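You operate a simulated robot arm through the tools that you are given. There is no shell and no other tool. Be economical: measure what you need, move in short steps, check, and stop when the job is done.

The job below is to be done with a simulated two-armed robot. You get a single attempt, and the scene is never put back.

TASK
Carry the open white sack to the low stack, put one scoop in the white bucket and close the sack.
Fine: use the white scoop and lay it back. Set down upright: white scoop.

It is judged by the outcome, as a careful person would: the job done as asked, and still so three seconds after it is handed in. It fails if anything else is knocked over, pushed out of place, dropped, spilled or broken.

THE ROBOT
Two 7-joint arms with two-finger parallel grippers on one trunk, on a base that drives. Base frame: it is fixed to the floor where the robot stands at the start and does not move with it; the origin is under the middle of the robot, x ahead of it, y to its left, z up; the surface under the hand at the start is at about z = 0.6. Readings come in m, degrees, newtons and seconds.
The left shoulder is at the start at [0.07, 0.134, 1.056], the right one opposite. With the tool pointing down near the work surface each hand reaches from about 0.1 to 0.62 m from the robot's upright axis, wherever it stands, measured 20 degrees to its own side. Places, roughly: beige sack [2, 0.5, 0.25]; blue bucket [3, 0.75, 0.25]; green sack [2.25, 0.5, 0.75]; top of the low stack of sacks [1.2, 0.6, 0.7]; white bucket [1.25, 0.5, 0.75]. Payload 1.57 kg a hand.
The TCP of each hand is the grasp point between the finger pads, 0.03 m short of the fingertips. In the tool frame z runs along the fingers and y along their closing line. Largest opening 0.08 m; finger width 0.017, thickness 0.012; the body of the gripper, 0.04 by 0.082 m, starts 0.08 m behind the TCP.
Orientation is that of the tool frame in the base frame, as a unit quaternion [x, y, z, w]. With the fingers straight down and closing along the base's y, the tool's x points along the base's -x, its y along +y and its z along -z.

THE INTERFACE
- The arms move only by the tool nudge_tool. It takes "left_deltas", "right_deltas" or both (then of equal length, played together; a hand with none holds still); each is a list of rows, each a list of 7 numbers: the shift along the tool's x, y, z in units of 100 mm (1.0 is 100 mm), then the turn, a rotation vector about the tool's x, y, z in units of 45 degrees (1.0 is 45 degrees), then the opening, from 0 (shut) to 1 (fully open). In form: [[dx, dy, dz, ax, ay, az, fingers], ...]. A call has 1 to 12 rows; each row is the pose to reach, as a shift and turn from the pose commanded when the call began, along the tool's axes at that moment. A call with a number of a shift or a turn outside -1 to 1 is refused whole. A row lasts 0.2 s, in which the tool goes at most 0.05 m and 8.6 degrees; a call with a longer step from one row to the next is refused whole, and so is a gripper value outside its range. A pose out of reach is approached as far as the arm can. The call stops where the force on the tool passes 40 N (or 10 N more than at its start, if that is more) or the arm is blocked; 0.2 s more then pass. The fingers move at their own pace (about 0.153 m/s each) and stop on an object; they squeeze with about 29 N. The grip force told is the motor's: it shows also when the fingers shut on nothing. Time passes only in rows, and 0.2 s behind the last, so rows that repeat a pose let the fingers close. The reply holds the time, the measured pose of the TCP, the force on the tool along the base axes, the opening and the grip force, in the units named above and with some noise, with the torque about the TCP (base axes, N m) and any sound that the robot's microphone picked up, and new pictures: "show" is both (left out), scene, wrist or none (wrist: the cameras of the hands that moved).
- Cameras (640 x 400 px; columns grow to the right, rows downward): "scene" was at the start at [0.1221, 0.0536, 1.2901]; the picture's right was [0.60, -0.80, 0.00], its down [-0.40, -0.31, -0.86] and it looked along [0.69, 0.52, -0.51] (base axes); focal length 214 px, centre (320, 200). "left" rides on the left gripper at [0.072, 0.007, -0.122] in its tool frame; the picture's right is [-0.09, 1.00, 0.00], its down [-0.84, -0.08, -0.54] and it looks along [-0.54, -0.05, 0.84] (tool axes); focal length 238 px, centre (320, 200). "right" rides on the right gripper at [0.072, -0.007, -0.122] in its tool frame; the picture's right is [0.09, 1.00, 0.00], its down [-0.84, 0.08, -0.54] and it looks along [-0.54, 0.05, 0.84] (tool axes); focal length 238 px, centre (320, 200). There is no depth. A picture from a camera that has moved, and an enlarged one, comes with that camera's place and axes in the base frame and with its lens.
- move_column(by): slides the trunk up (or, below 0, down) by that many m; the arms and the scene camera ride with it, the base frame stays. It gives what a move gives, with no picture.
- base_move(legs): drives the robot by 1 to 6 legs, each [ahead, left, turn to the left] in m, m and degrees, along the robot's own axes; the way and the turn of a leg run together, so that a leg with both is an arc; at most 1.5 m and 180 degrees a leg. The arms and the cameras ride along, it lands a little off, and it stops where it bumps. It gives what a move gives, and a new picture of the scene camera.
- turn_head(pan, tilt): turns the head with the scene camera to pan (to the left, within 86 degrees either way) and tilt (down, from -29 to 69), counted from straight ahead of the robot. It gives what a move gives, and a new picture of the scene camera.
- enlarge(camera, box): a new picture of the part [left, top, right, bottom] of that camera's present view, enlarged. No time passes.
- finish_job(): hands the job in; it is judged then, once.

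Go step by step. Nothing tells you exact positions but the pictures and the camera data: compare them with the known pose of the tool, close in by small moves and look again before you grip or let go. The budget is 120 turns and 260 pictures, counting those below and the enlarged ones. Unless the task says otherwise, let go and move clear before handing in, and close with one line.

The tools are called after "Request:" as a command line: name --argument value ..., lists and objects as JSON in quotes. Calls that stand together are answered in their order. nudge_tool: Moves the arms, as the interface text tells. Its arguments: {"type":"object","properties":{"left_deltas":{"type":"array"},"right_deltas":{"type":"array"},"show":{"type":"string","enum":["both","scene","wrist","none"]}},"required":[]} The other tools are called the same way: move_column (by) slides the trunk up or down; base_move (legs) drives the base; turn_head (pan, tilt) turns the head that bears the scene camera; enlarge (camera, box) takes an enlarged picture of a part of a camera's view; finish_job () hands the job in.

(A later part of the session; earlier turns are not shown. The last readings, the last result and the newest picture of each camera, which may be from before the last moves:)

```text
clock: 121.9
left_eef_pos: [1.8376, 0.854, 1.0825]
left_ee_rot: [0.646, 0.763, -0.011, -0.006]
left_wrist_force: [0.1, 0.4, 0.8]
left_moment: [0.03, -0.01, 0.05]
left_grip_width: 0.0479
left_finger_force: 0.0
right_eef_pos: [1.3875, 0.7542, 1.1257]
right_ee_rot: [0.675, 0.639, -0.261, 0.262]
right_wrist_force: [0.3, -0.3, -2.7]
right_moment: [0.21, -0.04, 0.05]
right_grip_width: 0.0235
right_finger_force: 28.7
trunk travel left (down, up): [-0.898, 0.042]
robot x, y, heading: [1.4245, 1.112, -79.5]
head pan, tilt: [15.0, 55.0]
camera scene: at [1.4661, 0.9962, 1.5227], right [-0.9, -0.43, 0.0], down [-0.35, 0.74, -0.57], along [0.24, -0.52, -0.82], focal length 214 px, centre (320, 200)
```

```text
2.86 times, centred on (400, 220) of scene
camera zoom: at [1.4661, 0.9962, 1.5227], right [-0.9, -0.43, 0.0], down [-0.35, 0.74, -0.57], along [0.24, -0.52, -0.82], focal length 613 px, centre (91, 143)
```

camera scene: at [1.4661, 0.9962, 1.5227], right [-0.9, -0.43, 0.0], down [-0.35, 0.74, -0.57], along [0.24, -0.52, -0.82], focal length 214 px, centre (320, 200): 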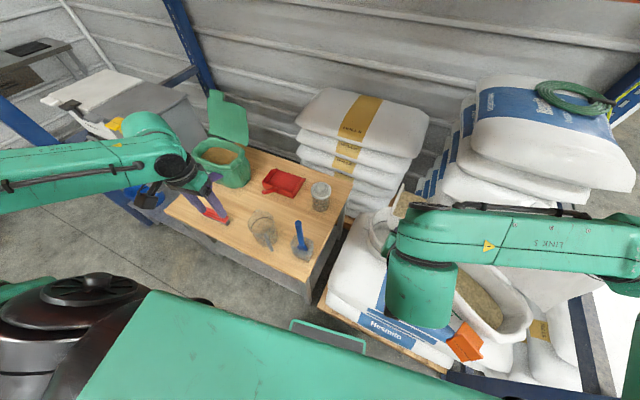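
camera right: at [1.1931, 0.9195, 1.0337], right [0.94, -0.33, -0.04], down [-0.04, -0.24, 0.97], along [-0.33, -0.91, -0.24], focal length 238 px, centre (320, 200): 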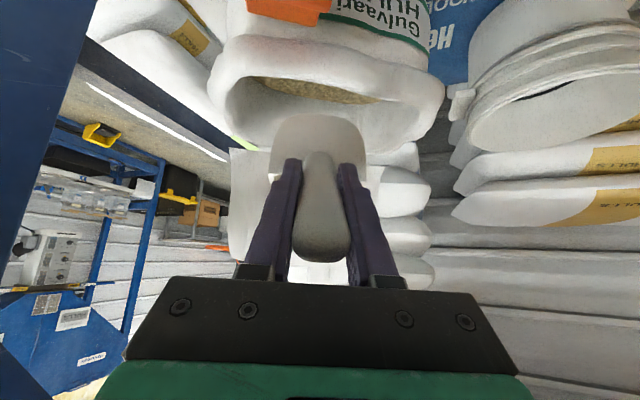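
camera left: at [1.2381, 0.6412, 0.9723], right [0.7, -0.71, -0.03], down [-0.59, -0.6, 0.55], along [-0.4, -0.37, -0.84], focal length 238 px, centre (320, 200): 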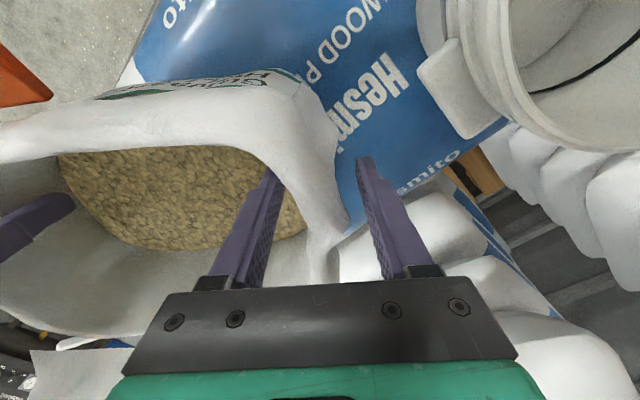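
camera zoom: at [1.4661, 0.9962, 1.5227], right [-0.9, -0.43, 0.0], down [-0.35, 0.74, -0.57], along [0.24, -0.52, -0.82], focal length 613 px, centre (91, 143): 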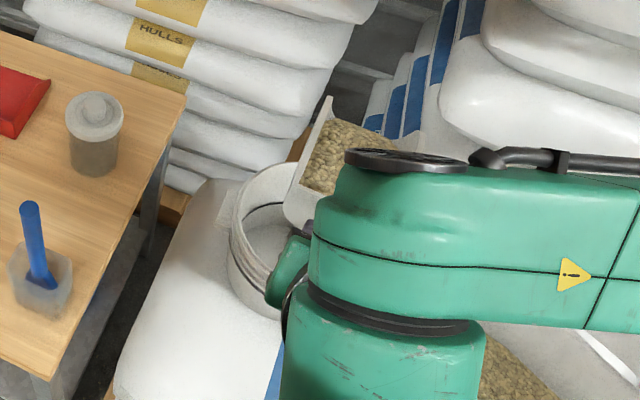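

The bucket rim centre comes out at (1.377, 0.597), z≈0.86, and the scoop tip is over it. I pour by pitching the scoop down with the tip held over the centre.

Request:
nudge_tool --right_deltas '[[0, -0.06, 0, 0, 0.178, 0, 0], [0, -0.12, 0, 0, 0.356, 0, 0], [-0.109, -0.12, 0.103, 0, 0.533, 0, 0], [-0.269, -0.12, 0.254, 0, 0.711, 0, 0], [-0.437, -0.12, 0.412, 0, 0.889, 0, 0]]' --show "none"

Request:
nudge_tool --right_deltas '[[-0.2, 0, 0.06, 0, 0.178, 0, 0], [-0.448, 0, 0.146, 0, 0.356, 0, 0], [-0.698, 0, 0.24, 0, 0.533, 0, 0], [-0.847, 0, 0.3, 0, 0.667, 0, 0], [-0.847, 0, 0.3, 0, 0.667, 0, 0], [-0.847, 0, 0.3, 0, 0.667, 0, 0]]' --show "both"

Request:
enlarge --camera "scene" --box '[320, 150, 480, 290]'

```text
clock: 123.1
left_eef_pos: [1.8364, 0.8522, 1.0819]
left_ee_rot: [0.646, 0.763, -0.011, -0.008]
left_wrist_force: [0.0, 0.0, -1.1]
left_moment: [0.02, 0.03, 0.03]
left_grip_width: 0.0481
left_finger_force: 0.1
right_eef_pos: [1.3735, 0.6925, 1.1243]
right_ee_rot: [0.723, 0.69, -0.014, 0.026]
right_wrist_force: [-0.4, 0.6, -2.0]
right_moment: [0.12, -0.01, -0.04]
right_grip_width: 0.0239
right_finger_force: 29.3
trunk travel left (down, up): [-0.898, 0.042]
robot x, y, heading: [1.427, 1.1121, -79.7]
head pan, tilt: [15.0, 55.0]
```

```text
clock: 124.5
left_eef_pos: [1.8362, 0.8545, 1.083]
left_ee_rot: [0.646, 0.763, -0.012, -0.007]
left_wrist_force: [0.5, -0.3, 0.0]
left_moment: [0.02, -0.03, 0.0]
left_grip_width: 0.048
left_finger_force: 0.0
right_eef_pos: [1.3686, 0.6095, 1.0993]
right_ee_rot: [0.704, 0.672, 0.174, -0.152]
right_wrist_force: [-0.1, -0.9, -1.7]
right_moment: [-0.04, 0.02, -0.03]
right_grip_width: 0.0241
right_finger_force: 29.0
trunk travel left (down, up): [-0.898, 0.042]
robot x, y, heading: [1.4266, 1.1108, -79.6]
head pan, tilt: [15.0, 55.0]
camera scene: at [1.4655, 0.9965, 1.5227], right [-0.9, -0.43, 0.0], down [-0.35, 0.74, -0.57], along [0.25, -0.52, -0.82], focal length 214 px, centre (320, 200)
camera right: at [1.3603, 0.6205, 1.2414], right [1.0, 0.03, 0.06], down [0.03, -0.99, 0.11], along [0.06, -0.11, -0.99], focal length 238 px, centre (320, 200)
```

scene: 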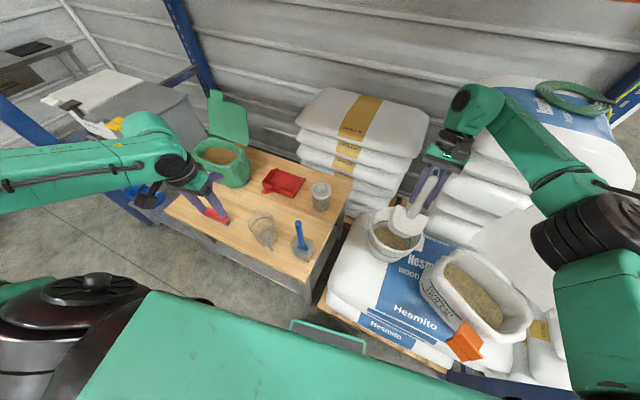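
right: 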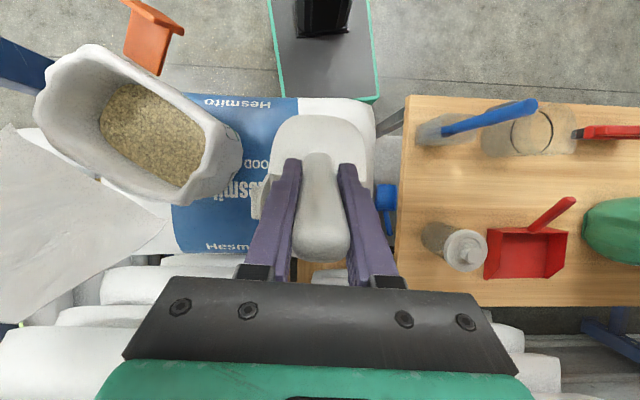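

```text
2.86 times, centred on (400, 220) of scene
camera zoom: at [1.4655, 0.9965, 1.5227], right [-0.9, -0.43, 0.0], down [-0.35, 0.74, -0.57], along [0.25, -0.52, -0.82], focal length 613 px, centre (91, 143)
```

zoom: 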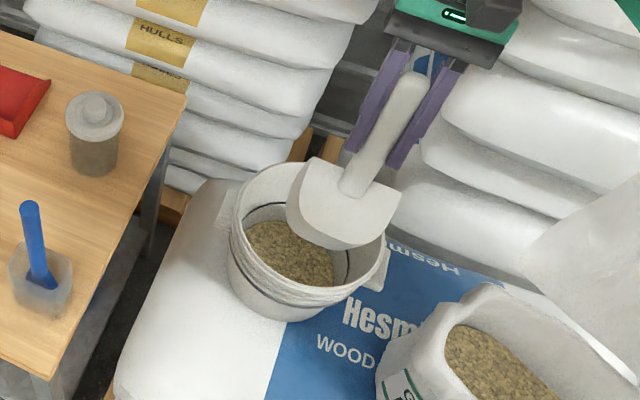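

The hulls are in the bucket. I level the scoop again over the bucket and check it is empty.

Request:
nudge_tool --right_deltas '[[0, 0, -0.15, 0, 0.1, 0, 0], [0, 0, -0.15, 0, -0.08, 0, 0], [0, 0, -0.15, 0, 0.1, 0, 0], [0.1, 0, -0.3, 0, -0.05, 0, 0], [0.2, 0, -0.3, 0, -0.2, 0, 0], [0.3, 0, -0.3, 0, -0.37, 0, 0], [0.4, 0, -0.3, 0, -0.54, 0, 0], [0.5, 0, -0.3, 0, -0.71, 0, 0], [0.6, 0, -0.3, 0, -0.88, 0, 0]]' --show "scene"

Request:
enlarge --camera "scene" --box '[320, 130, 480, 270]'

```text
clock: 126.5
left_eef_pos: [1.8374, 0.8544, 1.0824]
left_ee_rot: [0.646, 0.763, -0.011, -0.006]
left_wrist_force: [-0.2, 0.7, -0.8]
left_moment: [-0.05, 0.02, 0.02]
left_grip_width: 0.0482
left_finger_force: 0.1
right_eef_pos: [1.3709, 0.6485, 1.1547]
right_ee_rot: [0.721, 0.684, -0.077, 0.086]
right_wrist_force: [-0.1, 0.8, -1.6]
right_moment: [0.09, 0.03, 0.04]
right_grip_width: 0.0237
right_finger_force: 28.9
trunk travel left (down, up): [-0.898, 0.042]
robot x, y, heading: [1.4227, 1.1124, -79.6]
head pan, tilt: [15.0, 55.0]
camera scene: at [1.4658, 0.9976, 1.5228], right [-0.9, -0.43, 0.0], down [-0.35, 0.74, -0.57], along [0.25, -0.52, -0.82], focal length 214 px, centre (320, 200)
```

scene: 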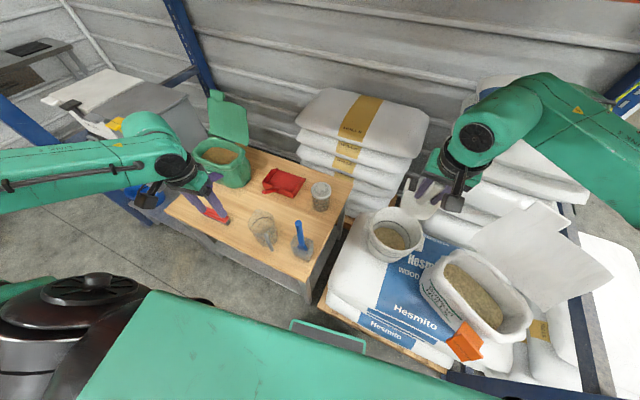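

```text
2.86 times, centred on (400, 200) of scene
camera zoom: at [1.4658, 0.9976, 1.5228], right [-0.9, -0.43, 0.0], down [-0.35, 0.74, -0.57], along [0.25, -0.52, -0.82], focal length 613 px, centre (91, 200)
```

zoom: 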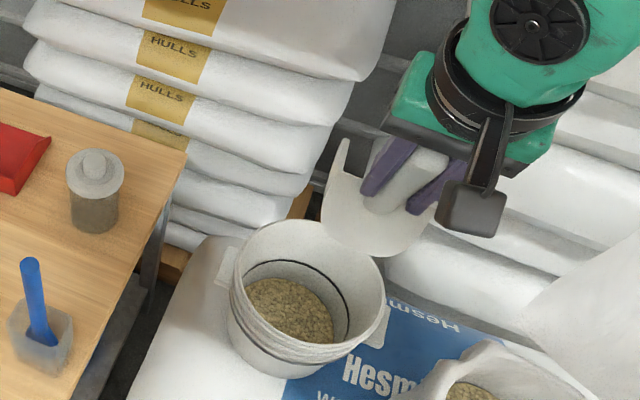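

The scoop looks empty and the bucket holds the scoopful. I return the scoop first so both hands are free for closing the sack: back out and drive to the near stack.

Request:
base_move --legs '[[-0.6, 0, 0], [-0.12, -0.84, 2.4]]'

Request:
nudge_tool --right_deltas '[[-0.11, -0.06, 0.2, 0, -0.12, 0, 0], [-0.22, -0.12, 0.4, 0, -0.24, 0, 0], [-0.33, -0.18, 0.6, 0, -0.36, 0, 0], [-0.44, -0.24, 0.8, 0, -0.48, 0, 0], [-0.55, -0.3, 1.0, 0, -0.585, 0, 0]]' --show "wrist"

```text
clock: 133.9
left_eef_pos: [0.9025, 1.3919, 1.0821]
left_ee_rot: [0.626, 0.78, -0.013, -0.006]
left_wrist_force: [0.3, 0.6, -0.5]
left_moment: [-0.03, 0.0, -0.01]
left_grip_width: 0.0479
left_finger_force: 0.1
right_eef_pos: [0.4472, 1.1634, 1.1552]
right_ee_rot: [0.703, 0.703, -0.075, 0.086]
right_wrist_force: [0.4, -0.3, -2.0]
right_moment: [0.08, -0.03, 0.02]
right_grip_width: 0.0237
right_finger_force: 29.0
trunk travel left (down, up): [-0.898, 0.042]
robot x, y, heading: [0.474, 1.6314, -77.1]
head pan, tilt: [15.0, 55.0]
camera scene: at [0.5235, 1.5146, 1.5227], right [-0.88, -0.47, 0.0], down [-0.39, 0.72, -0.57], along [0.27, -0.5, -0.82], focal length 214 px, centre (320, 200)
```

scene: 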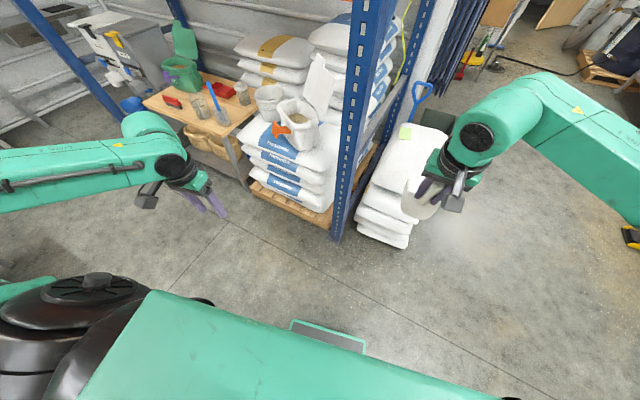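

```text
clock: 135.1
left_eef_pos: [0.8994, 1.3911, 1.0831]
left_ee_rot: [0.626, 0.78, -0.012, -0.006]
left_wrist_force: [-0.7, 0.4, -0.5]
left_moment: [-0.01, -0.02, 0.02]
left_grip_width: 0.0479
left_finger_force: 0.0
right_eef_pos: [0.4158, 1.0862, 1.0693]
right_ee_rot: [0.667, 0.664, -0.232, 0.245]
right_wrist_force: [0.6, 0.4, -1.5]
right_moment: [0.14, -0.03, 0.02]
right_grip_width: 0.0238
right_finger_force: 29.2
trunk travel left (down, up): [-0.898, 0.042]
robot x, y, heading: [0.4778, 1.6249, -76.7]
head pan, tilt: [15.0, 55.0]
camera right: at [0.4077, 1.2197, 1.1176], right [1.0, 0.07, -0.04], down [0.06, -0.3, 0.95], along [0.06, -0.95, -0.31], focal length 238 px, centre (320, 200)
```

right: 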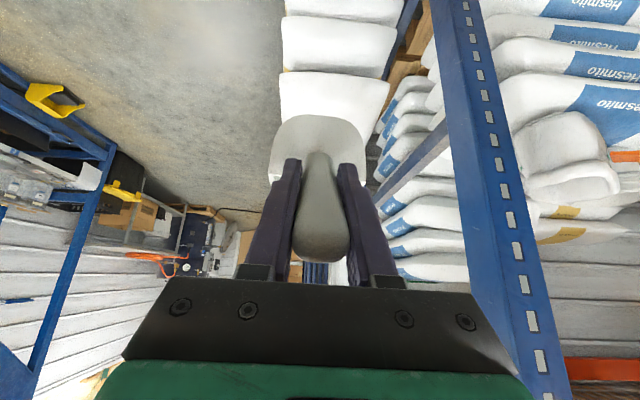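

Request:
base_move --legs '[[0.39, -0.045, 0]]'

Request:
nudge_tool --right_deltas '[[0, 0, 0.25, 0, 0, 0, 0], [0, 0, 0.5, 0, 0, 0, 0], [0, 0, 0.75, 0, 0, 0, 0], [0, 0, 0.9, 0, 0, 0, 0]]' --show "none"

Request:
move_column --by -0.2

Request:
turn_head --pan -15 --tilt 45

```text
clock: 137.5
left_eef_pos: [0.945, 1.0072, 1.0823]
left_ee_rot: [0.625, 0.78, -0.012, -0.007]
left_wrist_force: [-1.3, -0.6, 0.0]
left_moment: [-0.05, 0.0, 0.0]
left_grip_width: 0.048
left_finger_force: 0.0
right_eef_pos: [0.4625, 0.7006, 1.0707]
right_ee_rot: [0.666, 0.665, -0.231, 0.245]
right_wrist_force: [-0.3, 0.6, -0.6]
right_moment: [0.12, 0.01, 0.0]
right_grip_width: 0.0239
right_finger_force: 29.1
trunk travel left (down, up): [-0.898, 0.042]
robot x, y, heading: [0.5229, 1.2403, -76.7]
head pan, tilt: [15.0, 55.0]
camera scene: at [0.5674, 1.1301, 1.5229], right [-0.88, -0.48, 0.0], down [-0.39, 0.72, -0.57], along [0.27, -0.51, -0.82], focal length 214 px, centre (320, 200)
```

scene: 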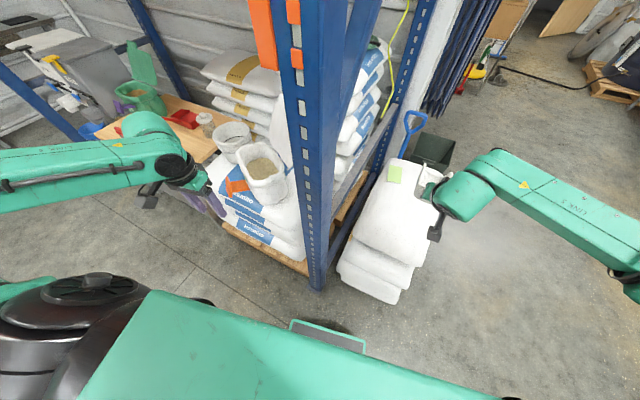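

```text
clock: 138.5
left_eef_pos: [0.9462, 1.0041, 1.0819]
left_ee_rot: [0.626, 0.78, -0.012, -0.007]
left_wrist_force: [-1.1, -0.3, 0.6]
left_moment: [0.02, 0.03, 0.04]
left_grip_width: 0.048
left_finger_force: 0.1
right_eef_pos: [0.4634, 0.6416, 0.9998]
right_ee_rot: [0.667, 0.665, -0.231, 0.244]
right_wrist_force: [0.6, -1.1, -0.7]
right_moment: [0.09, 0.0, 0.01]
right_grip_width: 0.0239
right_finger_force: 28.9
trunk travel left (down, up): [-0.898, 0.042]
robot x, y, heading: [0.5245, 1.2421, -76.2]
head pan, tilt: [15.0, 55.0]
```

```text
clock: 140.7
left_eef_pos: [0.9455, 1.0039, 0.8832]
left_ee_rot: [0.624, 0.781, -0.012, -0.006]
left_wrist_force: [0.2, 1.2, 0.2]
left_moment: [0.0, -0.01, -0.05]
left_grip_width: 0.0482
left_finger_force: 0.1
right_eef_pos: [0.4645, 0.6426, 0.801]
right_ee_rot: [0.666, 0.665, -0.231, 0.245]
right_wrist_force: [0.4, 0.4, -1.4]
right_moment: [0.13, -0.01, 0.0]
right_grip_width: 0.0239
right_finger_force: 29.1
trunk travel left (down, up): [-0.698, 0.242]
robot x, y, heading: [0.5168, 1.2421, -76.9]
head pan, tilt: [15.0, 55.0]
```

```text
clock: 141.7
left_eef_pos: [0.946, 1.0051, 0.8829]
left_ee_rot: [0.626, 0.78, -0.012, -0.006]
left_wrist_force: [-0.9, 0.5, -0.1]
left_moment: [-0.01, 0.03, 0.01]
left_grip_width: 0.0479
left_finger_force: 0.1
right_eef_pos: [0.4644, 0.6426, 0.8]
right_ee_rot: [0.667, 0.665, -0.231, 0.244]
right_wrist_force: [0.5, -0.3, -1.7]
right_moment: [0.12, -0.02, 0.03]
right_grip_width: 0.0237
right_finger_force: 29.0
trunk travel left (down, up): [-0.698, 0.242]
robot x, y, heading: [0.5222, 1.2406, -76.6]
head pan, tilt: [-15.0, 45.0]
camera scene: at [0.5312, 1.1099, 1.3361], right [-1.0, 0.03, 0.0], down [0.02, 0.71, -0.71], along [-0.02, -0.71, -0.71], focal length 214 px, centre (320, 200)
```

scene: 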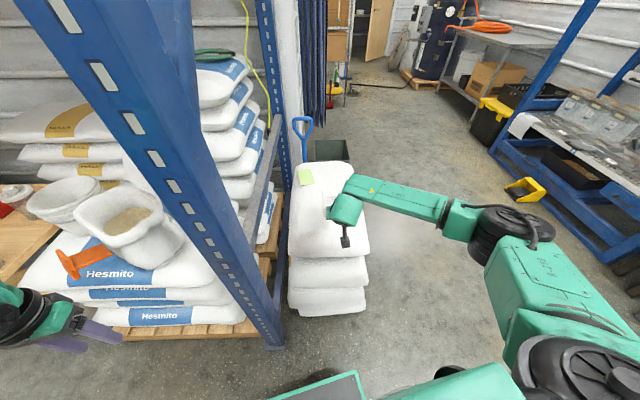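

Request:
nudge_tool --right_deltas '[[-0.147, -0.04, 0.12, 0, 0, 0, 0]]' --show "none"

Request:
move_column --by -0.085

Request:
move_column --by -0.016

Request:
enlarge --camera "right" --box '[200, 40, 440, 280]'

```text
clock: 142.1
left_eef_pos: [0.945, 1.0052, 0.8811]
left_ee_rot: [0.625, 0.78, -0.011, -0.007]
left_wrist_force: [0.8, 0.2, -0.4]
left_moment: [-0.01, -0.03, -0.02]
left_grip_width: 0.048
left_finger_force: 0.1
right_eef_pos: [0.4594, 0.6229, 0.7996]
right_ee_rot: [0.667, 0.665, -0.231, 0.244]
right_wrist_force: [0.4, 0.0, -0.9]
right_moment: [0.13, 0.0, -0.02]
right_grip_width: 0.0238
right_finger_force: 28.7
trunk travel left (down, up): [-0.698, 0.242]
robot x, y, heading: [0.5208, 1.2422, -76.6]
head pan, tilt: [-15.0, 45.0]
```

```text
clock: 143.3
left_eef_pos: [0.947, 1.0035, 0.7971]
left_ee_rot: [0.626, 0.78, -0.011, -0.006]
left_wrist_force: [-0.4, -0.6, -0.2]
left_moment: [-0.03, -0.01, -0.01]
left_grip_width: 0.0478
left_finger_force: 0.0
right_eef_pos: [0.4607, 0.6245, 0.7141]
right_ee_rot: [0.667, 0.665, -0.231, 0.245]
right_wrist_force: [0.3, 0.5, -1.0]
right_moment: [0.12, -0.03, -0.01]
right_grip_width: 0.0236
right_finger_force: 29.4
trunk travel left (down, up): [-0.613, 0.327]
robot x, y, heading: [0.527, 1.2385, -76.4]
head pan, tilt: [-15.0, 45.0]
```

```text
clock: 143.9
left_eef_pos: [0.9466, 1.0049, 0.7808]
left_ee_rot: [0.624, 0.781, -0.011, -0.007]
left_wrist_force: [-1.2, -0.4, -0.2]
left_moment: [-0.04, 0.0, -0.01]
left_grip_width: 0.0479
left_finger_force: 0.0
right_eef_pos: [0.4603, 0.6249, 0.6992]
right_ee_rot: [0.667, 0.665, -0.231, 0.244]
right_wrist_force: [-0.3, 0.9, -1.5]
right_moment: [0.16, 0.03, -0.03]
right_grip_width: 0.0238
right_finger_force: 29.2
trunk travel left (down, up): [-0.597, 0.343]
robot x, y, heading: [0.5199, 1.2437, -76.8]
head pan, tilt: [-15.0, 45.0]
```

```text
1.67 times, centred on (320, 160) of right
camera zoom: at [0.4513, 0.7585, 0.7472], right [1.0, 0.08, -0.04], down [0.06, -0.3, 0.95], along [0.06, -0.95, -0.31], focal length 397 px, centre (320, 267)
```

zoom: 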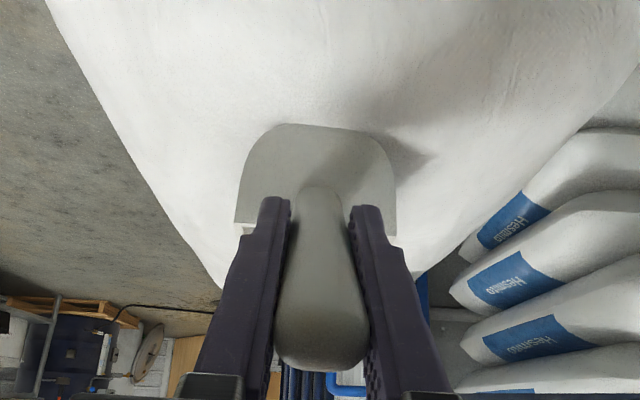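

Request:
move_column --by -0.004

Request:
nudge_tool --right_deltas '[[0, 0, 0, 0, 0, 0, 0.35], [0, 0, 0, 0, 0, 0, 0.7], [0, 0, 0, 0, 0, 0, 0.8]]' --show "wrist"

```text
clock: 144.4
left_eef_pos: [0.9451, 1.0056, 0.7779]
left_ee_rot: [0.626, 0.78, -0.012, -0.007]
left_wrist_force: [-1.1, 0.2, -0.9]
left_moment: [-0.04, 0.03, 0.02]
left_grip_width: 0.048
left_finger_force: 0.1
right_eef_pos: [0.4608, 0.6237, 0.6952]
right_ee_rot: [0.666, 0.665, -0.232, 0.246]
right_wrist_force: [-0.8, -1.2, 2.9]
right_moment: [-0.57, 0.06, 0.03]
right_grip_width: 0.0236
right_finger_force: 28.8
trunk travel left (down, up): [-0.593, 0.347]
robot x, y, heading: [0.523, 1.2465, -76.6]
head pan, tilt: [-15.0, 45.0]
```

```text
clock: 145.2
left_eef_pos: [0.9446, 1.0046, 0.7778]
left_ee_rot: [0.625, 0.78, -0.012, -0.006]
left_wrist_force: [-0.8, -0.1, -0.6]
left_moment: [0.01, -0.02, -0.01]
left_grip_width: 0.0481
left_finger_force: 0.0
right_eef_pos: [0.4607, 0.6243, 0.6943]
right_ee_rot: [0.666, 0.665, -0.231, 0.245]
right_wrist_force: [0.3, -0.1, 0.2]
right_moment: [0.04, -0.01, -0.03]
right_grip_width: 0.0641
right_finger_force: 0.0
trunk travel left (down, up): [-0.593, 0.347]
robot x, y, heading: [0.5239, 1.2425, -76.5]
head pan, tilt: [-15.0, 45.0]
camera right: at [0.4514, 0.7585, 0.7432], right [1.0, 0.08, -0.04], down [0.06, -0.3, 0.95], along [0.06, -0.95, -0.31], focal length 238 px, centre (320, 200)
```

right: 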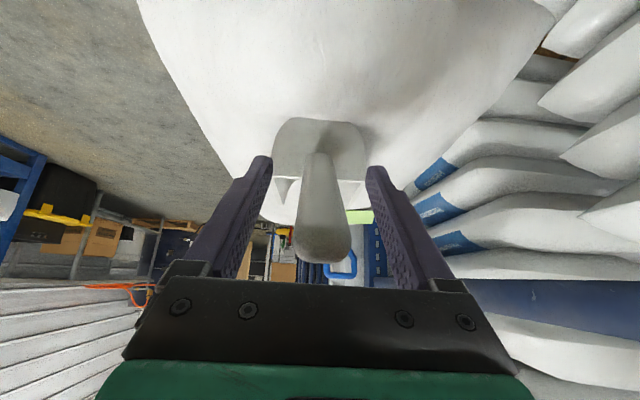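

The scoop rests upright in its old place. I withdraw along the handle, raise the trunk and view the result.

Request:
nudge_tool --right_deltas '[[0, 0, -0.3, 0, 0, 0, 0.8], [0, 0, -0.65, 0, 0, 0, 0.8], [0, 0, -1, 0, 0, 0, 0.8]]' --show "none"

Request:
move_column --by 0.2

Request:
base_move --legs '[[-0.4, 0, 0]]'

Request:
enlarge --camera "scene" --box '[260, 120, 400, 260]'

```text
clock: 146.0
left_eef_pos: [0.9451, 1.0049, 0.7782]
left_ee_rot: [0.625, 0.78, -0.012, -0.006]
left_wrist_force: [0.1, 0.1, 0.5]
left_moment: [0.0, 0.01, -0.02]
left_grip_width: 0.0481
left_finger_force: 0.1
right_eef_pos: [0.4594, 0.6879, 0.7708]
right_ee_rot: [0.666, 0.665, -0.232, 0.245]
right_wrist_force: [-0.2, -0.8, 0.7]
right_moment: [0.01, 0.03, -0.03]
right_grip_width: 0.0638
right_finger_force: 0.1
trunk travel left (down, up): [-0.593, 0.347]
robot x, y, heading: [0.5215, 1.2426, -76.2]
head pan, tilt: [-15.0, 45.0]
```

```text
clock: 148.2
left_eef_pos: [0.9445, 1.0053, 0.9776]
left_ee_rot: [0.625, 0.781, -0.012, -0.006]
left_wrist_force: [0.3, -0.1, -0.3]
left_moment: [0.02, -0.01, 0.01]
left_grip_width: 0.0478
left_finger_force: 0.1
right_eef_pos: [0.4595, 0.6859, 0.9714]
right_ee_rot: [0.666, 0.665, -0.231, 0.244]
right_wrist_force: [0.6, -0.1, 0.2]
right_moment: [-0.02, -0.01, -0.01]
right_grip_width: 0.0638
right_finger_force: 0.0
trunk travel left (down, up): [-0.793, 0.147]
robot x, y, heading: [0.522, 1.2428, -76.8]
head pan, tilt: [-15.0, 45.0]
```

```text
clock: 150.7
left_eef_pos: [0.8526, 1.3947, 0.9776]
left_ee_rot: [0.626, 0.779, -0.01, -0.007]
left_wrist_force: [0.8, -0.3, 0.6]
left_moment: [-0.03, 0.04, -0.02]
left_grip_width: 0.0477
left_finger_force: 0.1
right_eef_pos: [0.3655, 1.0778, 0.969]
right_ee_rot: [0.668, 0.664, -0.231, 0.244]
right_wrist_force: [-0.2, -0.4, 0.2]
right_moment: [-0.03, -0.01, -0.01]
right_grip_width: 0.0641
right_finger_force: 0.0
trunk travel left (down, up): [-0.793, 0.147]
robot x, y, heading: [0.4272, 1.6313, -76.8]
head pan, tilt: [-15.0, 45.0]
camera scene: at [0.4383, 1.5002, 1.431], right [-1.0, 0.03, 0.0], down [0.02, 0.71, -0.71], along [-0.02, -0.71, -0.71], focal length 214 px, centre (320, 200)
```

scene: 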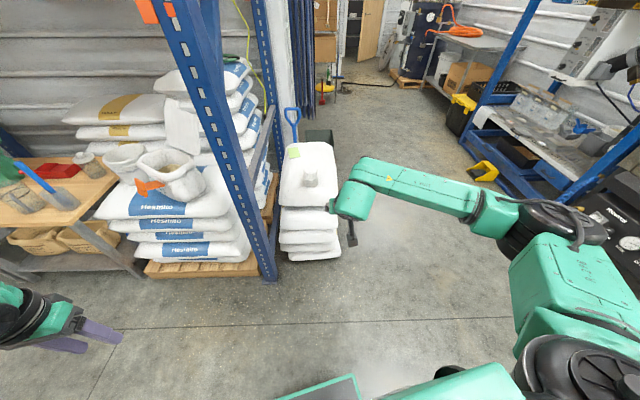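

```text
2.86 times, centred on (330, 190) of scene
camera zoom: at [0.4383, 1.5002, 1.431], right [-1.0, 0.03, 0.0], down [0.02, 0.71, -0.71], along [-0.02, -0.71, -0.71], focal length 613 px, centre (291, 229)
```

zoom: 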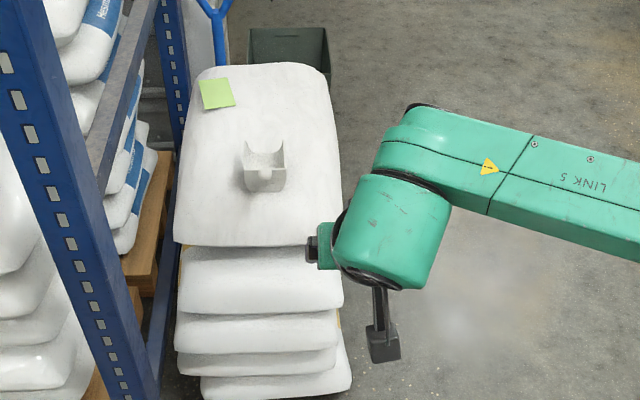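

The scoop stands upright where it was. Now the lid: I drive back in front of the low stack, square to it, to reach behind the lid with the right hand.

Request:
base_move --legs '[[0, 0, -13], [0, 0.84, 0]]'

Request:
nudge_tool --left_deltas '[[0.1, 0, -0.2, 0, 0, 0, 0.6], [0.2, 0, -0.4, 0, 0, 0, 0.6], [0.3, 0, -0.6, 0, 0, 0, 0.6], [0.4, 0, -0.8, 0, 0, 0, 0.6], [0.5, 0, -1, 0, 0, 0, 0.6], [0.5, 0, -1, 0, 0, 0, 0.6]]' --right_deltas '[[0, -0.15, -0.1, 0, 0.178, 0, 0.4], [0, -0.3, -0.2, 0, 0.356, 0, 0], [0, -0.45, -0.3, 0, 0.533, 0, 0], [0, -0.6, -0.4, 0, 0.711, 0, 0], [0, -0.75, -0.5, 0, 0.889, 0, 0], [0, -0.85, -0.6, 0, 0.889, 0, 0]]' --show "none"

Request:
turn_head --pan -5 --tilt 40

Request:
enlarge --camera "scene" --box '[220, 60, 440, 260]'

```text
clock: 156.0
left_eef_pos: [1.6374, 1.3011, 0.977]
left_ee_rot: [0.715, 0.699, -0.011, -0.007]
left_wrist_force: [0.1, 0.2, 0.0]
left_moment: [0.05, -0.01, 0.01]
left_grip_width: 0.0479
left_finger_force: 0.1
right_eef_pos: [1.0896, 1.1076, 0.9717]
right_ee_rot: [0.742, 0.58, -0.259, 0.215]
right_wrist_force: [0.0, -0.8, -0.4]
right_moment: [-0.02, 0.0, -0.01]
right_grip_width: 0.0642
right_finger_force: 0.1
trunk travel left (down, up): [-0.793, 0.147]
robot x, y, heading: [1.2797, 1.6292, -90.3]
head pan, tilt: [-15.0, 45.0]
camera scene: at [1.26, 1.5018, 1.4311], right [-0.96, 0.27, 0.0], down [0.19, 0.68, -0.71], along [-0.19, -0.68, -0.71], focal length 214 px, centre (320, 200)
```

scene: 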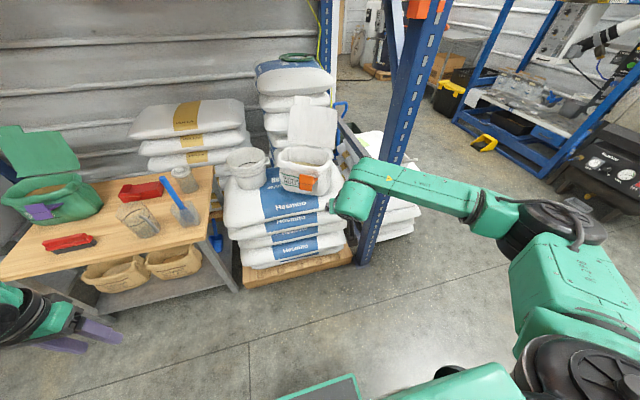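

```text
clock: 157.4
left_eef_pos: [1.6406, 1.3538, 1.0784]
left_ee_rot: [0.714, 0.7, -0.011, -0.008]
left_wrist_force: [-0.1, -0.3, 0.4]
left_moment: [0.0, 0.04, 0.01]
left_grip_width: 0.0481
left_finger_force: 0.1
right_eef_pos: [1.0132, 1.1659, 1.0155]
right_ee_rot: [0.786, 0.619, 0.011, 0.004]
right_wrist_force: [0.1, -0.5, -0.3]
right_moment: [-0.02, -0.02, 0.03]
right_grip_width: 0.0
right_finger_force: 21.1
trunk travel left (down, up): [-0.793, 0.147]
robot x, y, heading: [1.2823, 1.6345, -90.5]
head pan, tilt: [-15.0, 45.0]
```

```text
clock: 158.2
left_eef_pos: [1.6418, 1.3539, 1.0768]
left_ee_rot: [0.714, 0.7, -0.012, -0.008]
left_wrist_force: [0.1, 0.1, 0.3]
left_moment: [0.01, 0.0, 0.01]
left_grip_width: 0.048
left_finger_force: 0.2
right_eef_pos: [1.0148, 1.1658, 1.0149]
right_ee_rot: [0.785, 0.619, 0.011, 0.004]
right_wrist_force: [0.3, -1.5, -0.3]
right_moment: [-0.04, -0.01, -0.02]
right_grip_width: 0.0
right_finger_force: 21.1
trunk travel left (down, up): [-0.793, 0.147]
robot x, y, heading: [1.2811, 1.6272, -90.5]
head pan, tilt: [-5.0, 40.0]
camera scene: at [1.2742, 1.4956, 1.4384], right [-1.0, 0.09, 0.0], down [0.06, 0.64, -0.77], along [-0.07, -0.76, -0.64], focal length 214 px, centre (320, 200)
```

scene: 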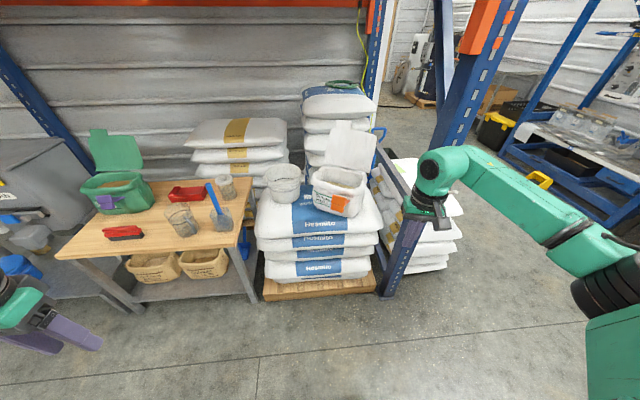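

```text
2.00 times, centred on (330, 160) of scene
camera zoom: at [1.2742, 1.4956, 1.4384], right [-1.0, 0.09, 0.0], down [0.06, 0.64, -0.77], along [-0.07, -0.76, -0.64], focal length 429 px, centre (300, 280)
```

zoom: 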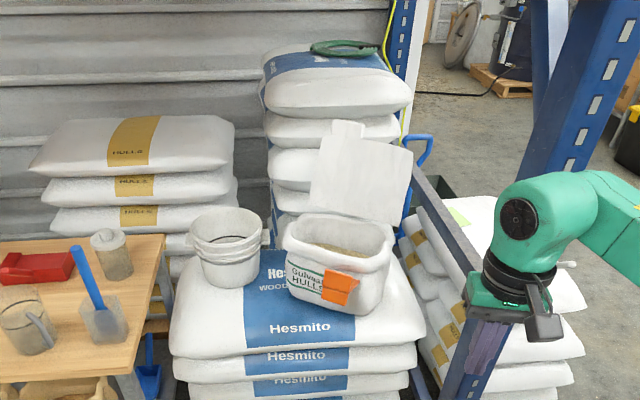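

The lid's tab top is near (1.06, 0.52, 1.09). I tilt and raise the right hand (fingers shut) so it can pass over the lid's top, then drive in.

Request:
nudge_tool --right_deltas '[[0, 0, -0.2, 0, -0.13, 0, 0], [0, 0, -0.4, 0, -0.26, 0, 0], [0, 0, -0.6, 0, -0.39, 0, 0], [0, 0, -0.8, 0, -0.52, 0, 0], [0, 0, -1, 0, -0.65, 0, 0]]' --show "none"

Request:
move_column --by 0.035

Request:
base_move --legs '[[0.5, 0, 0]]'

Request:
enlarge --camera "scene" --box '[280, 80, 480, 280]'

```text
clock: 159.3
left_eef_pos: [1.6412, 1.3532, 1.0774]
left_ee_rot: [0.715, 0.699, -0.011, -0.008]
left_wrist_force: [0.8, -0.2, -0.2]
left_moment: [-0.04, -0.01, 0.02]
left_grip_width: 0.0479
left_finger_force: 0.0
right_eef_pos: [1.0111, 1.166, 1.1158]
right_ee_rot: [0.763, 0.597, -0.19, 0.16]
right_wrist_force: [0.0, 0.0, 0.2]
right_moment: [-0.02, -0.01, 0.04]
right_grip_width: 0.0001
right_finger_force: 21.5
trunk travel left (down, up): [-0.793, 0.147]
robot x, y, heading: [1.2809, 1.6275, -90.2]
head pan, tilt: [-5.0, 40.0]
```

```text
clock: 160.1
left_eef_pos: [1.6416, 1.3532, 1.1115]
left_ee_rot: [0.715, 0.699, -0.012, -0.008]
left_wrist_force: [0.3, 0.4, 0.4]
left_moment: [-0.01, 0.01, -0.01]
left_grip_width: 0.0476
left_finger_force: 0.1
right_eef_pos: [1.0126, 1.1642, 1.1491]
right_ee_rot: [0.763, 0.598, -0.189, 0.159]
right_wrist_force: [-0.2, -0.5, -0.6]
right_moment: [-0.02, 0.0, -0.02]
right_grip_width: 0.0
right_finger_force: 21.1
trunk travel left (down, up): [-0.828, 0.112]
robot x, y, heading: [1.2847, 1.6323, -90.4]
head pan, tilt: [-5.0, 40.0]
```

```text
clock: 163.2
left_eef_pos: [1.6328, 0.8345, 1.1125]
left_ee_rot: [0.718, 0.696, -0.011, -0.008]
left_wrist_force: [-0.4, -0.9, -0.7]
left_moment: [-0.02, -0.01, -0.01]
left_grip_width: 0.0477
left_finger_force: 0.0
right_eef_pos: [1.0023, 0.6508, 1.1493]
right_ee_rot: [0.765, 0.594, -0.189, 0.159]
right_wrist_force: [-0.1, -0.1, 0.4]
right_moment: [-0.01, 0.0, 0.0]
right_grip_width: 0.0
right_finger_force: 21.7
trunk travel left (down, up): [-0.828, 0.112]
robot x, y, heading: [1.2772, 1.1155, -91.0]
head pan, tilt: [-5.0, 40.0]
camera scene: at [1.2673, 0.9799, 1.4736], right [-0.99, 0.1, 0.0], down [0.07, 0.64, -0.77], along [-0.08, -0.76, -0.64], focal length 214 px, centre (320, 200)
```

scene: 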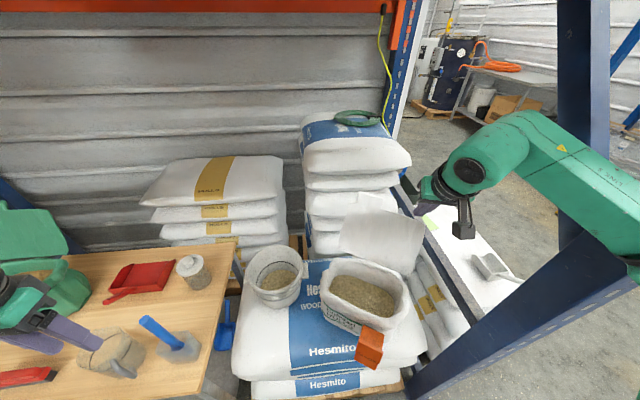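

```text
2.00 times, centred on (380, 180) of scene
camera zoom: at [1.2673, 0.9799, 1.4736], right [-0.99, 0.1, 0.0], down [0.07, 0.64, -0.77], along [-0.08, -0.76, -0.64], focal length 429 px, centre (200, 240)
```

zoom: 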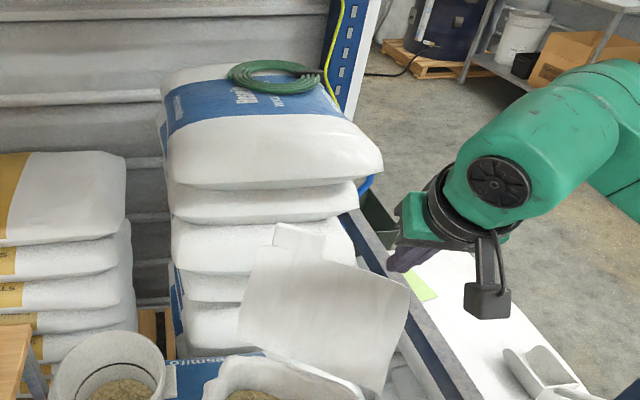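

Request:
nudge_tool --right_deltas '[[-0.33, 0.09, 0.18, 0, 0, 0, 0], [-0.66, 0.18, 0.36, 0, 0, 0, 0], [-0.98, 0.28, 0.54, 0, 0, 0, 0]]' --show "none"

Request:
base_move --legs '[[0.03, 0, 0]]'

Request:
enlarge --camera "scene" --box '[280, 80, 480, 280]'

Request:
enlarge --camera "right" --box '[0, 0, 640, 400]'

```text
clock: 164.0
left_eef_pos: [1.633, 0.8304, 1.1107]
left_ee_rot: [0.718, 0.696, -0.011, -0.008]
left_wrist_force: [-0.7, -0.5, 0.8]
left_moment: [0.03, 0.03, 0.0]
left_grip_width: 0.0482
left_finger_force: 0.0
right_eef_pos: [1.0015, 0.5341, 1.15]
right_ee_rot: [0.766, 0.593, -0.189, 0.157]
right_wrist_force: [-0.6, -0.1, -0.4]
right_moment: [0.01, 0.01, 0.01]
right_grip_width: 0.0
right_finger_force: 21.8
trunk travel left (down, up): [-0.828, 0.112]
robot x, y, heading: [1.2802, 1.1094, -90.8]
head pan, tilt: [-5.0, 40.0]
```

```text
clock: 164.8
left_eef_pos: [1.6321, 0.8084, 1.1142]
left_ee_rot: [0.717, 0.697, -0.013, -0.006]
left_wrist_force: [0.5, 0.6, 0.1]
left_moment: [-0.08, 0.01, 0.04]
left_grip_width: 0.048
left_finger_force: 0.0
right_eef_pos: [1.0001, 0.5117, 1.1543]
right_ee_rot: [0.765, 0.594, -0.19, 0.161]
right_wrist_force: [0.0, 0.4, 0.2]
right_moment: [-0.04, 0.01, -0.02]
right_grip_width: 0.0
right_finger_force: 20.7
trunk travel left (down, up): [-0.828, 0.112]
robot x, y, heading: [1.2732, 1.0812, -90.8]
head pan, tilt: [-5.0, 40.0]
camera scene: at [1.2668, 0.9574, 1.4743], right [-0.99, 0.1, 0.0], down [0.07, 0.63, -0.77], along [-0.08, -0.77, -0.64], focal length 214 px, centre (320, 200)
```

scene: 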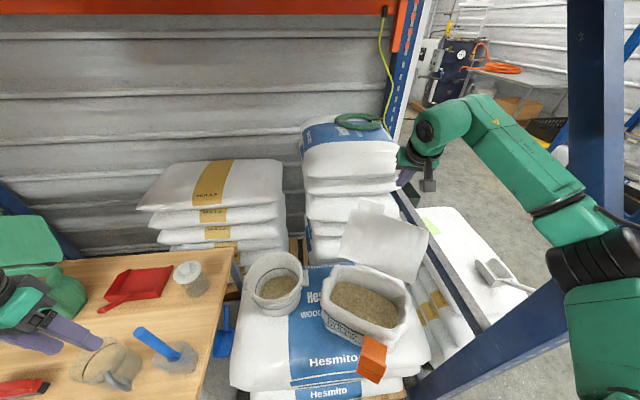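

```text
2.00 times, centred on (380, 180) of scene
camera zoom: at [1.2668, 0.9574, 1.4743], right [-0.99, 0.1, 0.0], down [0.07, 0.63, -0.77], along [-0.08, -0.77, -0.64], focal length 429 px, centre (200, 240)
```

zoom: 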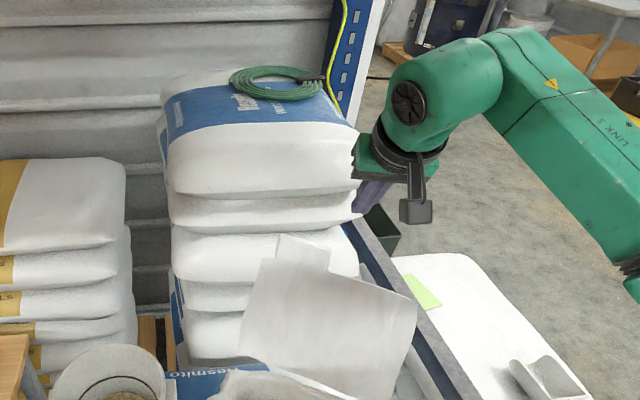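

```text
1.00 times, centred on (320, 200) of right (not enlarged: the box is as wide or as high as the picture)
camera zoom: at [1.0219, 0.6338, 1.2263], right [0.99, -0.16, -0.02], down [-0.06, -0.47, 0.88], along [-0.16, -0.87, -0.47], focal length 238 px, centre (320, 200)
```

zoom: 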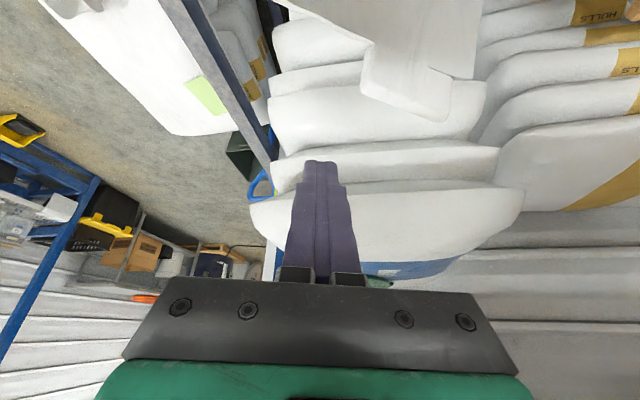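

Fingertips are now beyond the lid's top edge. I shift slightly right of the tab and lower them behind the lid.

Request:
nudge_tool --right_deltas '[[-0.05, -0.24, 0.02, 0, 0, 0, 0], [0.1, -0.25, 0.3, 0, 0, 0, 0], [0.25, -0.25, 0.6, 0, 0, 0, 0], [0.42, -0.26, 0.9, 0, 0, 0, 0]]' --show "wrist"

Request:
enlarge --camera "scene" --box '[280, 80, 480, 280]'

```text
clock: 165.8
left_eef_pos: [1.6324, 0.8022, 1.1123]
left_ee_rot: [0.717, 0.697, -0.01, -0.008]
left_wrist_force: [-0.4, -0.5, -0.2]
left_moment: [0.0, 0.01, -0.02]
left_grip_width: 0.0478
left_finger_force: 0.0
right_eef_pos: [0.9759, 0.5057, 1.0497]
right_ee_rot: [0.766, 0.594, -0.189, 0.158]
right_wrist_force: [-0.4, 0.8, -1.0]
right_moment: [-0.01, 0.01, -0.02]
right_grip_width: 0.0001
right_finger_force: 21.2
trunk travel left (down, up): [-0.828, 0.112]
robot x, y, heading: [1.275, 1.0836, -90.9]
head pan, tilt: [-5.0, 40.0]
camera right: at [0.9965, 0.6262, 1.1225], right [0.99, -0.16, -0.03], down [-0.06, -0.48, 0.88], along [-0.16, -0.86, -0.48], focal length 238 px, centre (320, 200)
```

right: 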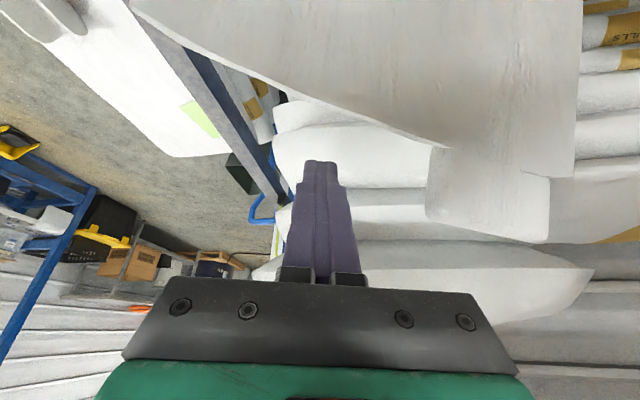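

```text
2.00 times, centred on (380, 180) of scene
camera zoom: at [1.2658, 0.9477, 1.4733], right [-0.99, 0.1, 0.0], down [0.07, 0.64, -0.77], along [-0.08, -0.76, -0.64], focal length 429 px, centre (200, 240)
```

zoom: 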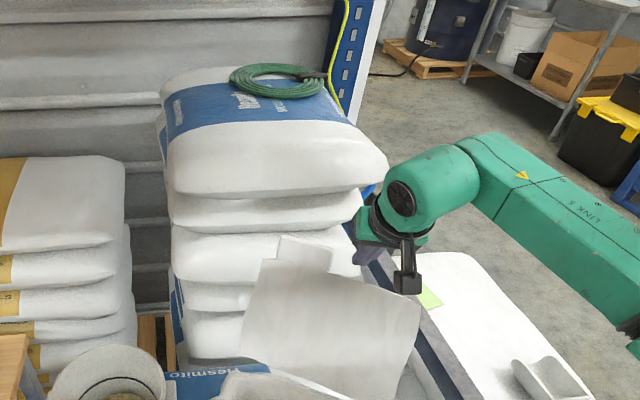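

The fingers are behind the lid. I pull toward the robot along the sack's axis to swing the lid up.

Request:
nudge_tool --right_deltas '[[0.2, 0.105, -0.107, 0, 0, 0, 0], [0.4, 0.21, -0.213, 0, 0, 0, 0], [0.6, 0.317, -0.32, 0, 0, 0, 0], [0.8, 0.422, -0.427, 0, 0, 0, 0], [0.96, 0.506, -0.512, 0, 0, 0, 0]]' --show "scene"

Request:
enlarge --camera "scene" --box '[280, 120, 480, 320]'

```text
clock: 167.0
left_eef_pos: [1.6308, 0.8089, 1.1135]
left_ee_rot: [0.717, 0.696, -0.013, -0.006]
left_wrist_force: [0.8, -0.1, 0.0]
left_moment: [-0.03, 0.0, 0.0]
left_grip_width: 0.0479
left_finger_force: 0.0
right_eef_pos: [1.0514, 0.6064, 1.0535]
right_ee_rot: [0.765, 0.594, -0.19, 0.161]
right_wrist_force: [-9.3, 8.5, 25.5]
right_moment: [0.2, -0.35, 0.19]
right_grip_width: 0.0001
right_finger_force: 21.1
trunk travel left (down, up): [-0.828, 0.112]
robot x, y, heading: [1.2766, 1.0884, -90.8]
head pan, tilt: [-5.0, 40.0]
camera scene: at [1.2656, 0.957, 1.4742], right [-0.99, 0.1, 0.0], down [0.07, 0.63, -0.77], along [-0.08, -0.77, -0.64], focal length 214 px, centre (320, 200)
```

scene: 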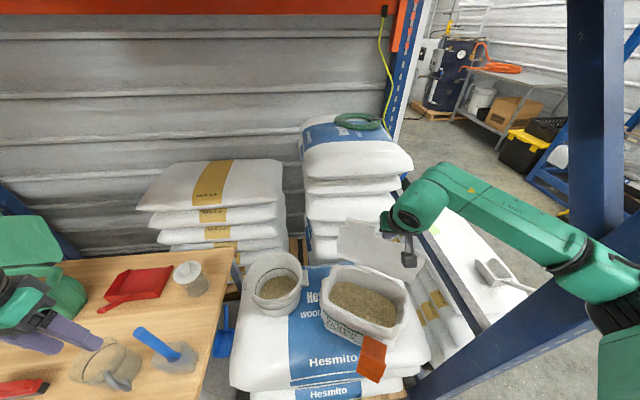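

```text
2.00 times, centred on (380, 220) of scene
camera zoom: at [1.2656, 0.957, 1.4742], right [-0.99, 0.1, 0.0], down [0.07, 0.63, -0.77], along [-0.08, -0.77, -0.64], focal length 429 px, centre (200, 160)
```

zoom: 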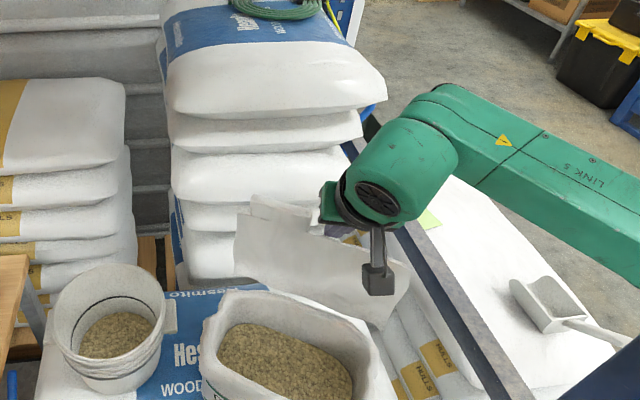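

The lid has swung up to about vertical and its edge presses up on the tilted fingers. I lift a little and keep pulling it over.

Request:
nudge_tool --right_deltas '[[-0.14, 0, -0.26, 0, 0, 0, 0], [0.06, 0.105, -0.37, 0, 0, 0, 0], [0.26, 0.21, -0.476, 0, 0, 0, 0], [0.46, 0.317, -0.583, 0, 0, 0, 0], [0.66, 0.422, -0.69, 0, 0, 0, 0], [0.82, 0.506, -0.775, 0, 0, 0, 0]]' --show "scene"

Request:
enlarge --camera "scene" --box '[280, 120, 480, 320]'

```text
clock: 168.4
left_eef_pos: [1.6319, 0.8025, 1.1131]
left_ee_rot: [0.718, 0.696, -0.011, -0.007]
left_wrist_force: [0.5, 0.2, -1.0]
left_moment: [0.01, 0.0, -0.02]
left_grip_width: 0.0481
left_finger_force: 0.0
right_eef_pos: [1.1273, 0.694, 1.0815]
right_ee_rot: [0.766, 0.594, -0.19, 0.159]
right_wrist_force: [-4.8, 1.9, -0.3]
right_moment: [0.07, 0.11, -0.12]
right_grip_width: 0.0
right_finger_force: 21.5
trunk travel left (down, up): [-0.828, 0.112]
robot x, y, heading: [1.2803, 1.0844, -91.1]
head pan, tilt: [-5.0, 40.0]
camera scene: at [1.2662, 0.949, 1.4734], right [-0.99, 0.1, 0.0], down [0.07, 0.64, -0.77], along [-0.08, -0.76, -0.64], focal length 214 px, centre (320, 200)
```

scene: 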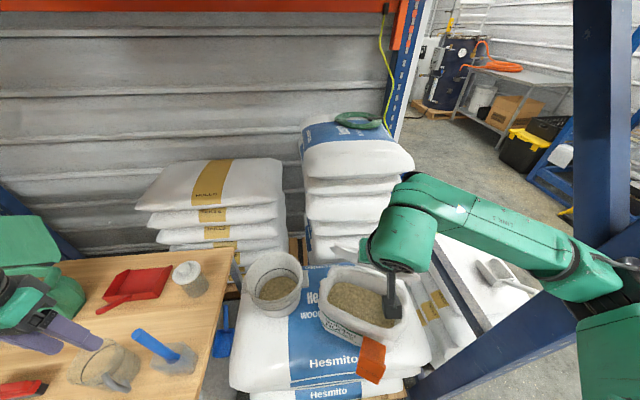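

```text
2.00 times, centred on (380, 220) of scene
camera zoom: at [1.2662, 0.949, 1.4734], right [-0.99, 0.1, 0.0], down [0.07, 0.64, -0.77], along [-0.08, -0.76, -0.64], focal length 429 px, centre (200, 160)
```

zoom: 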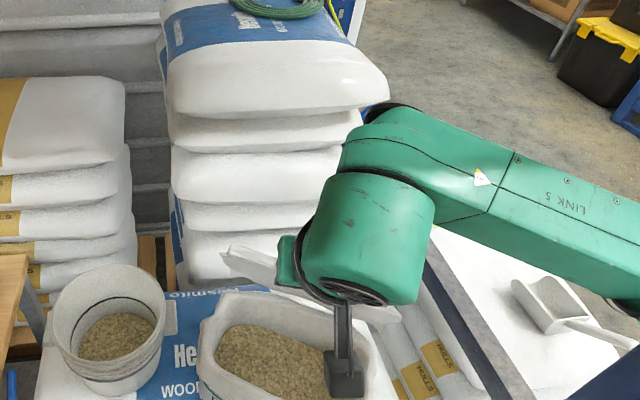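

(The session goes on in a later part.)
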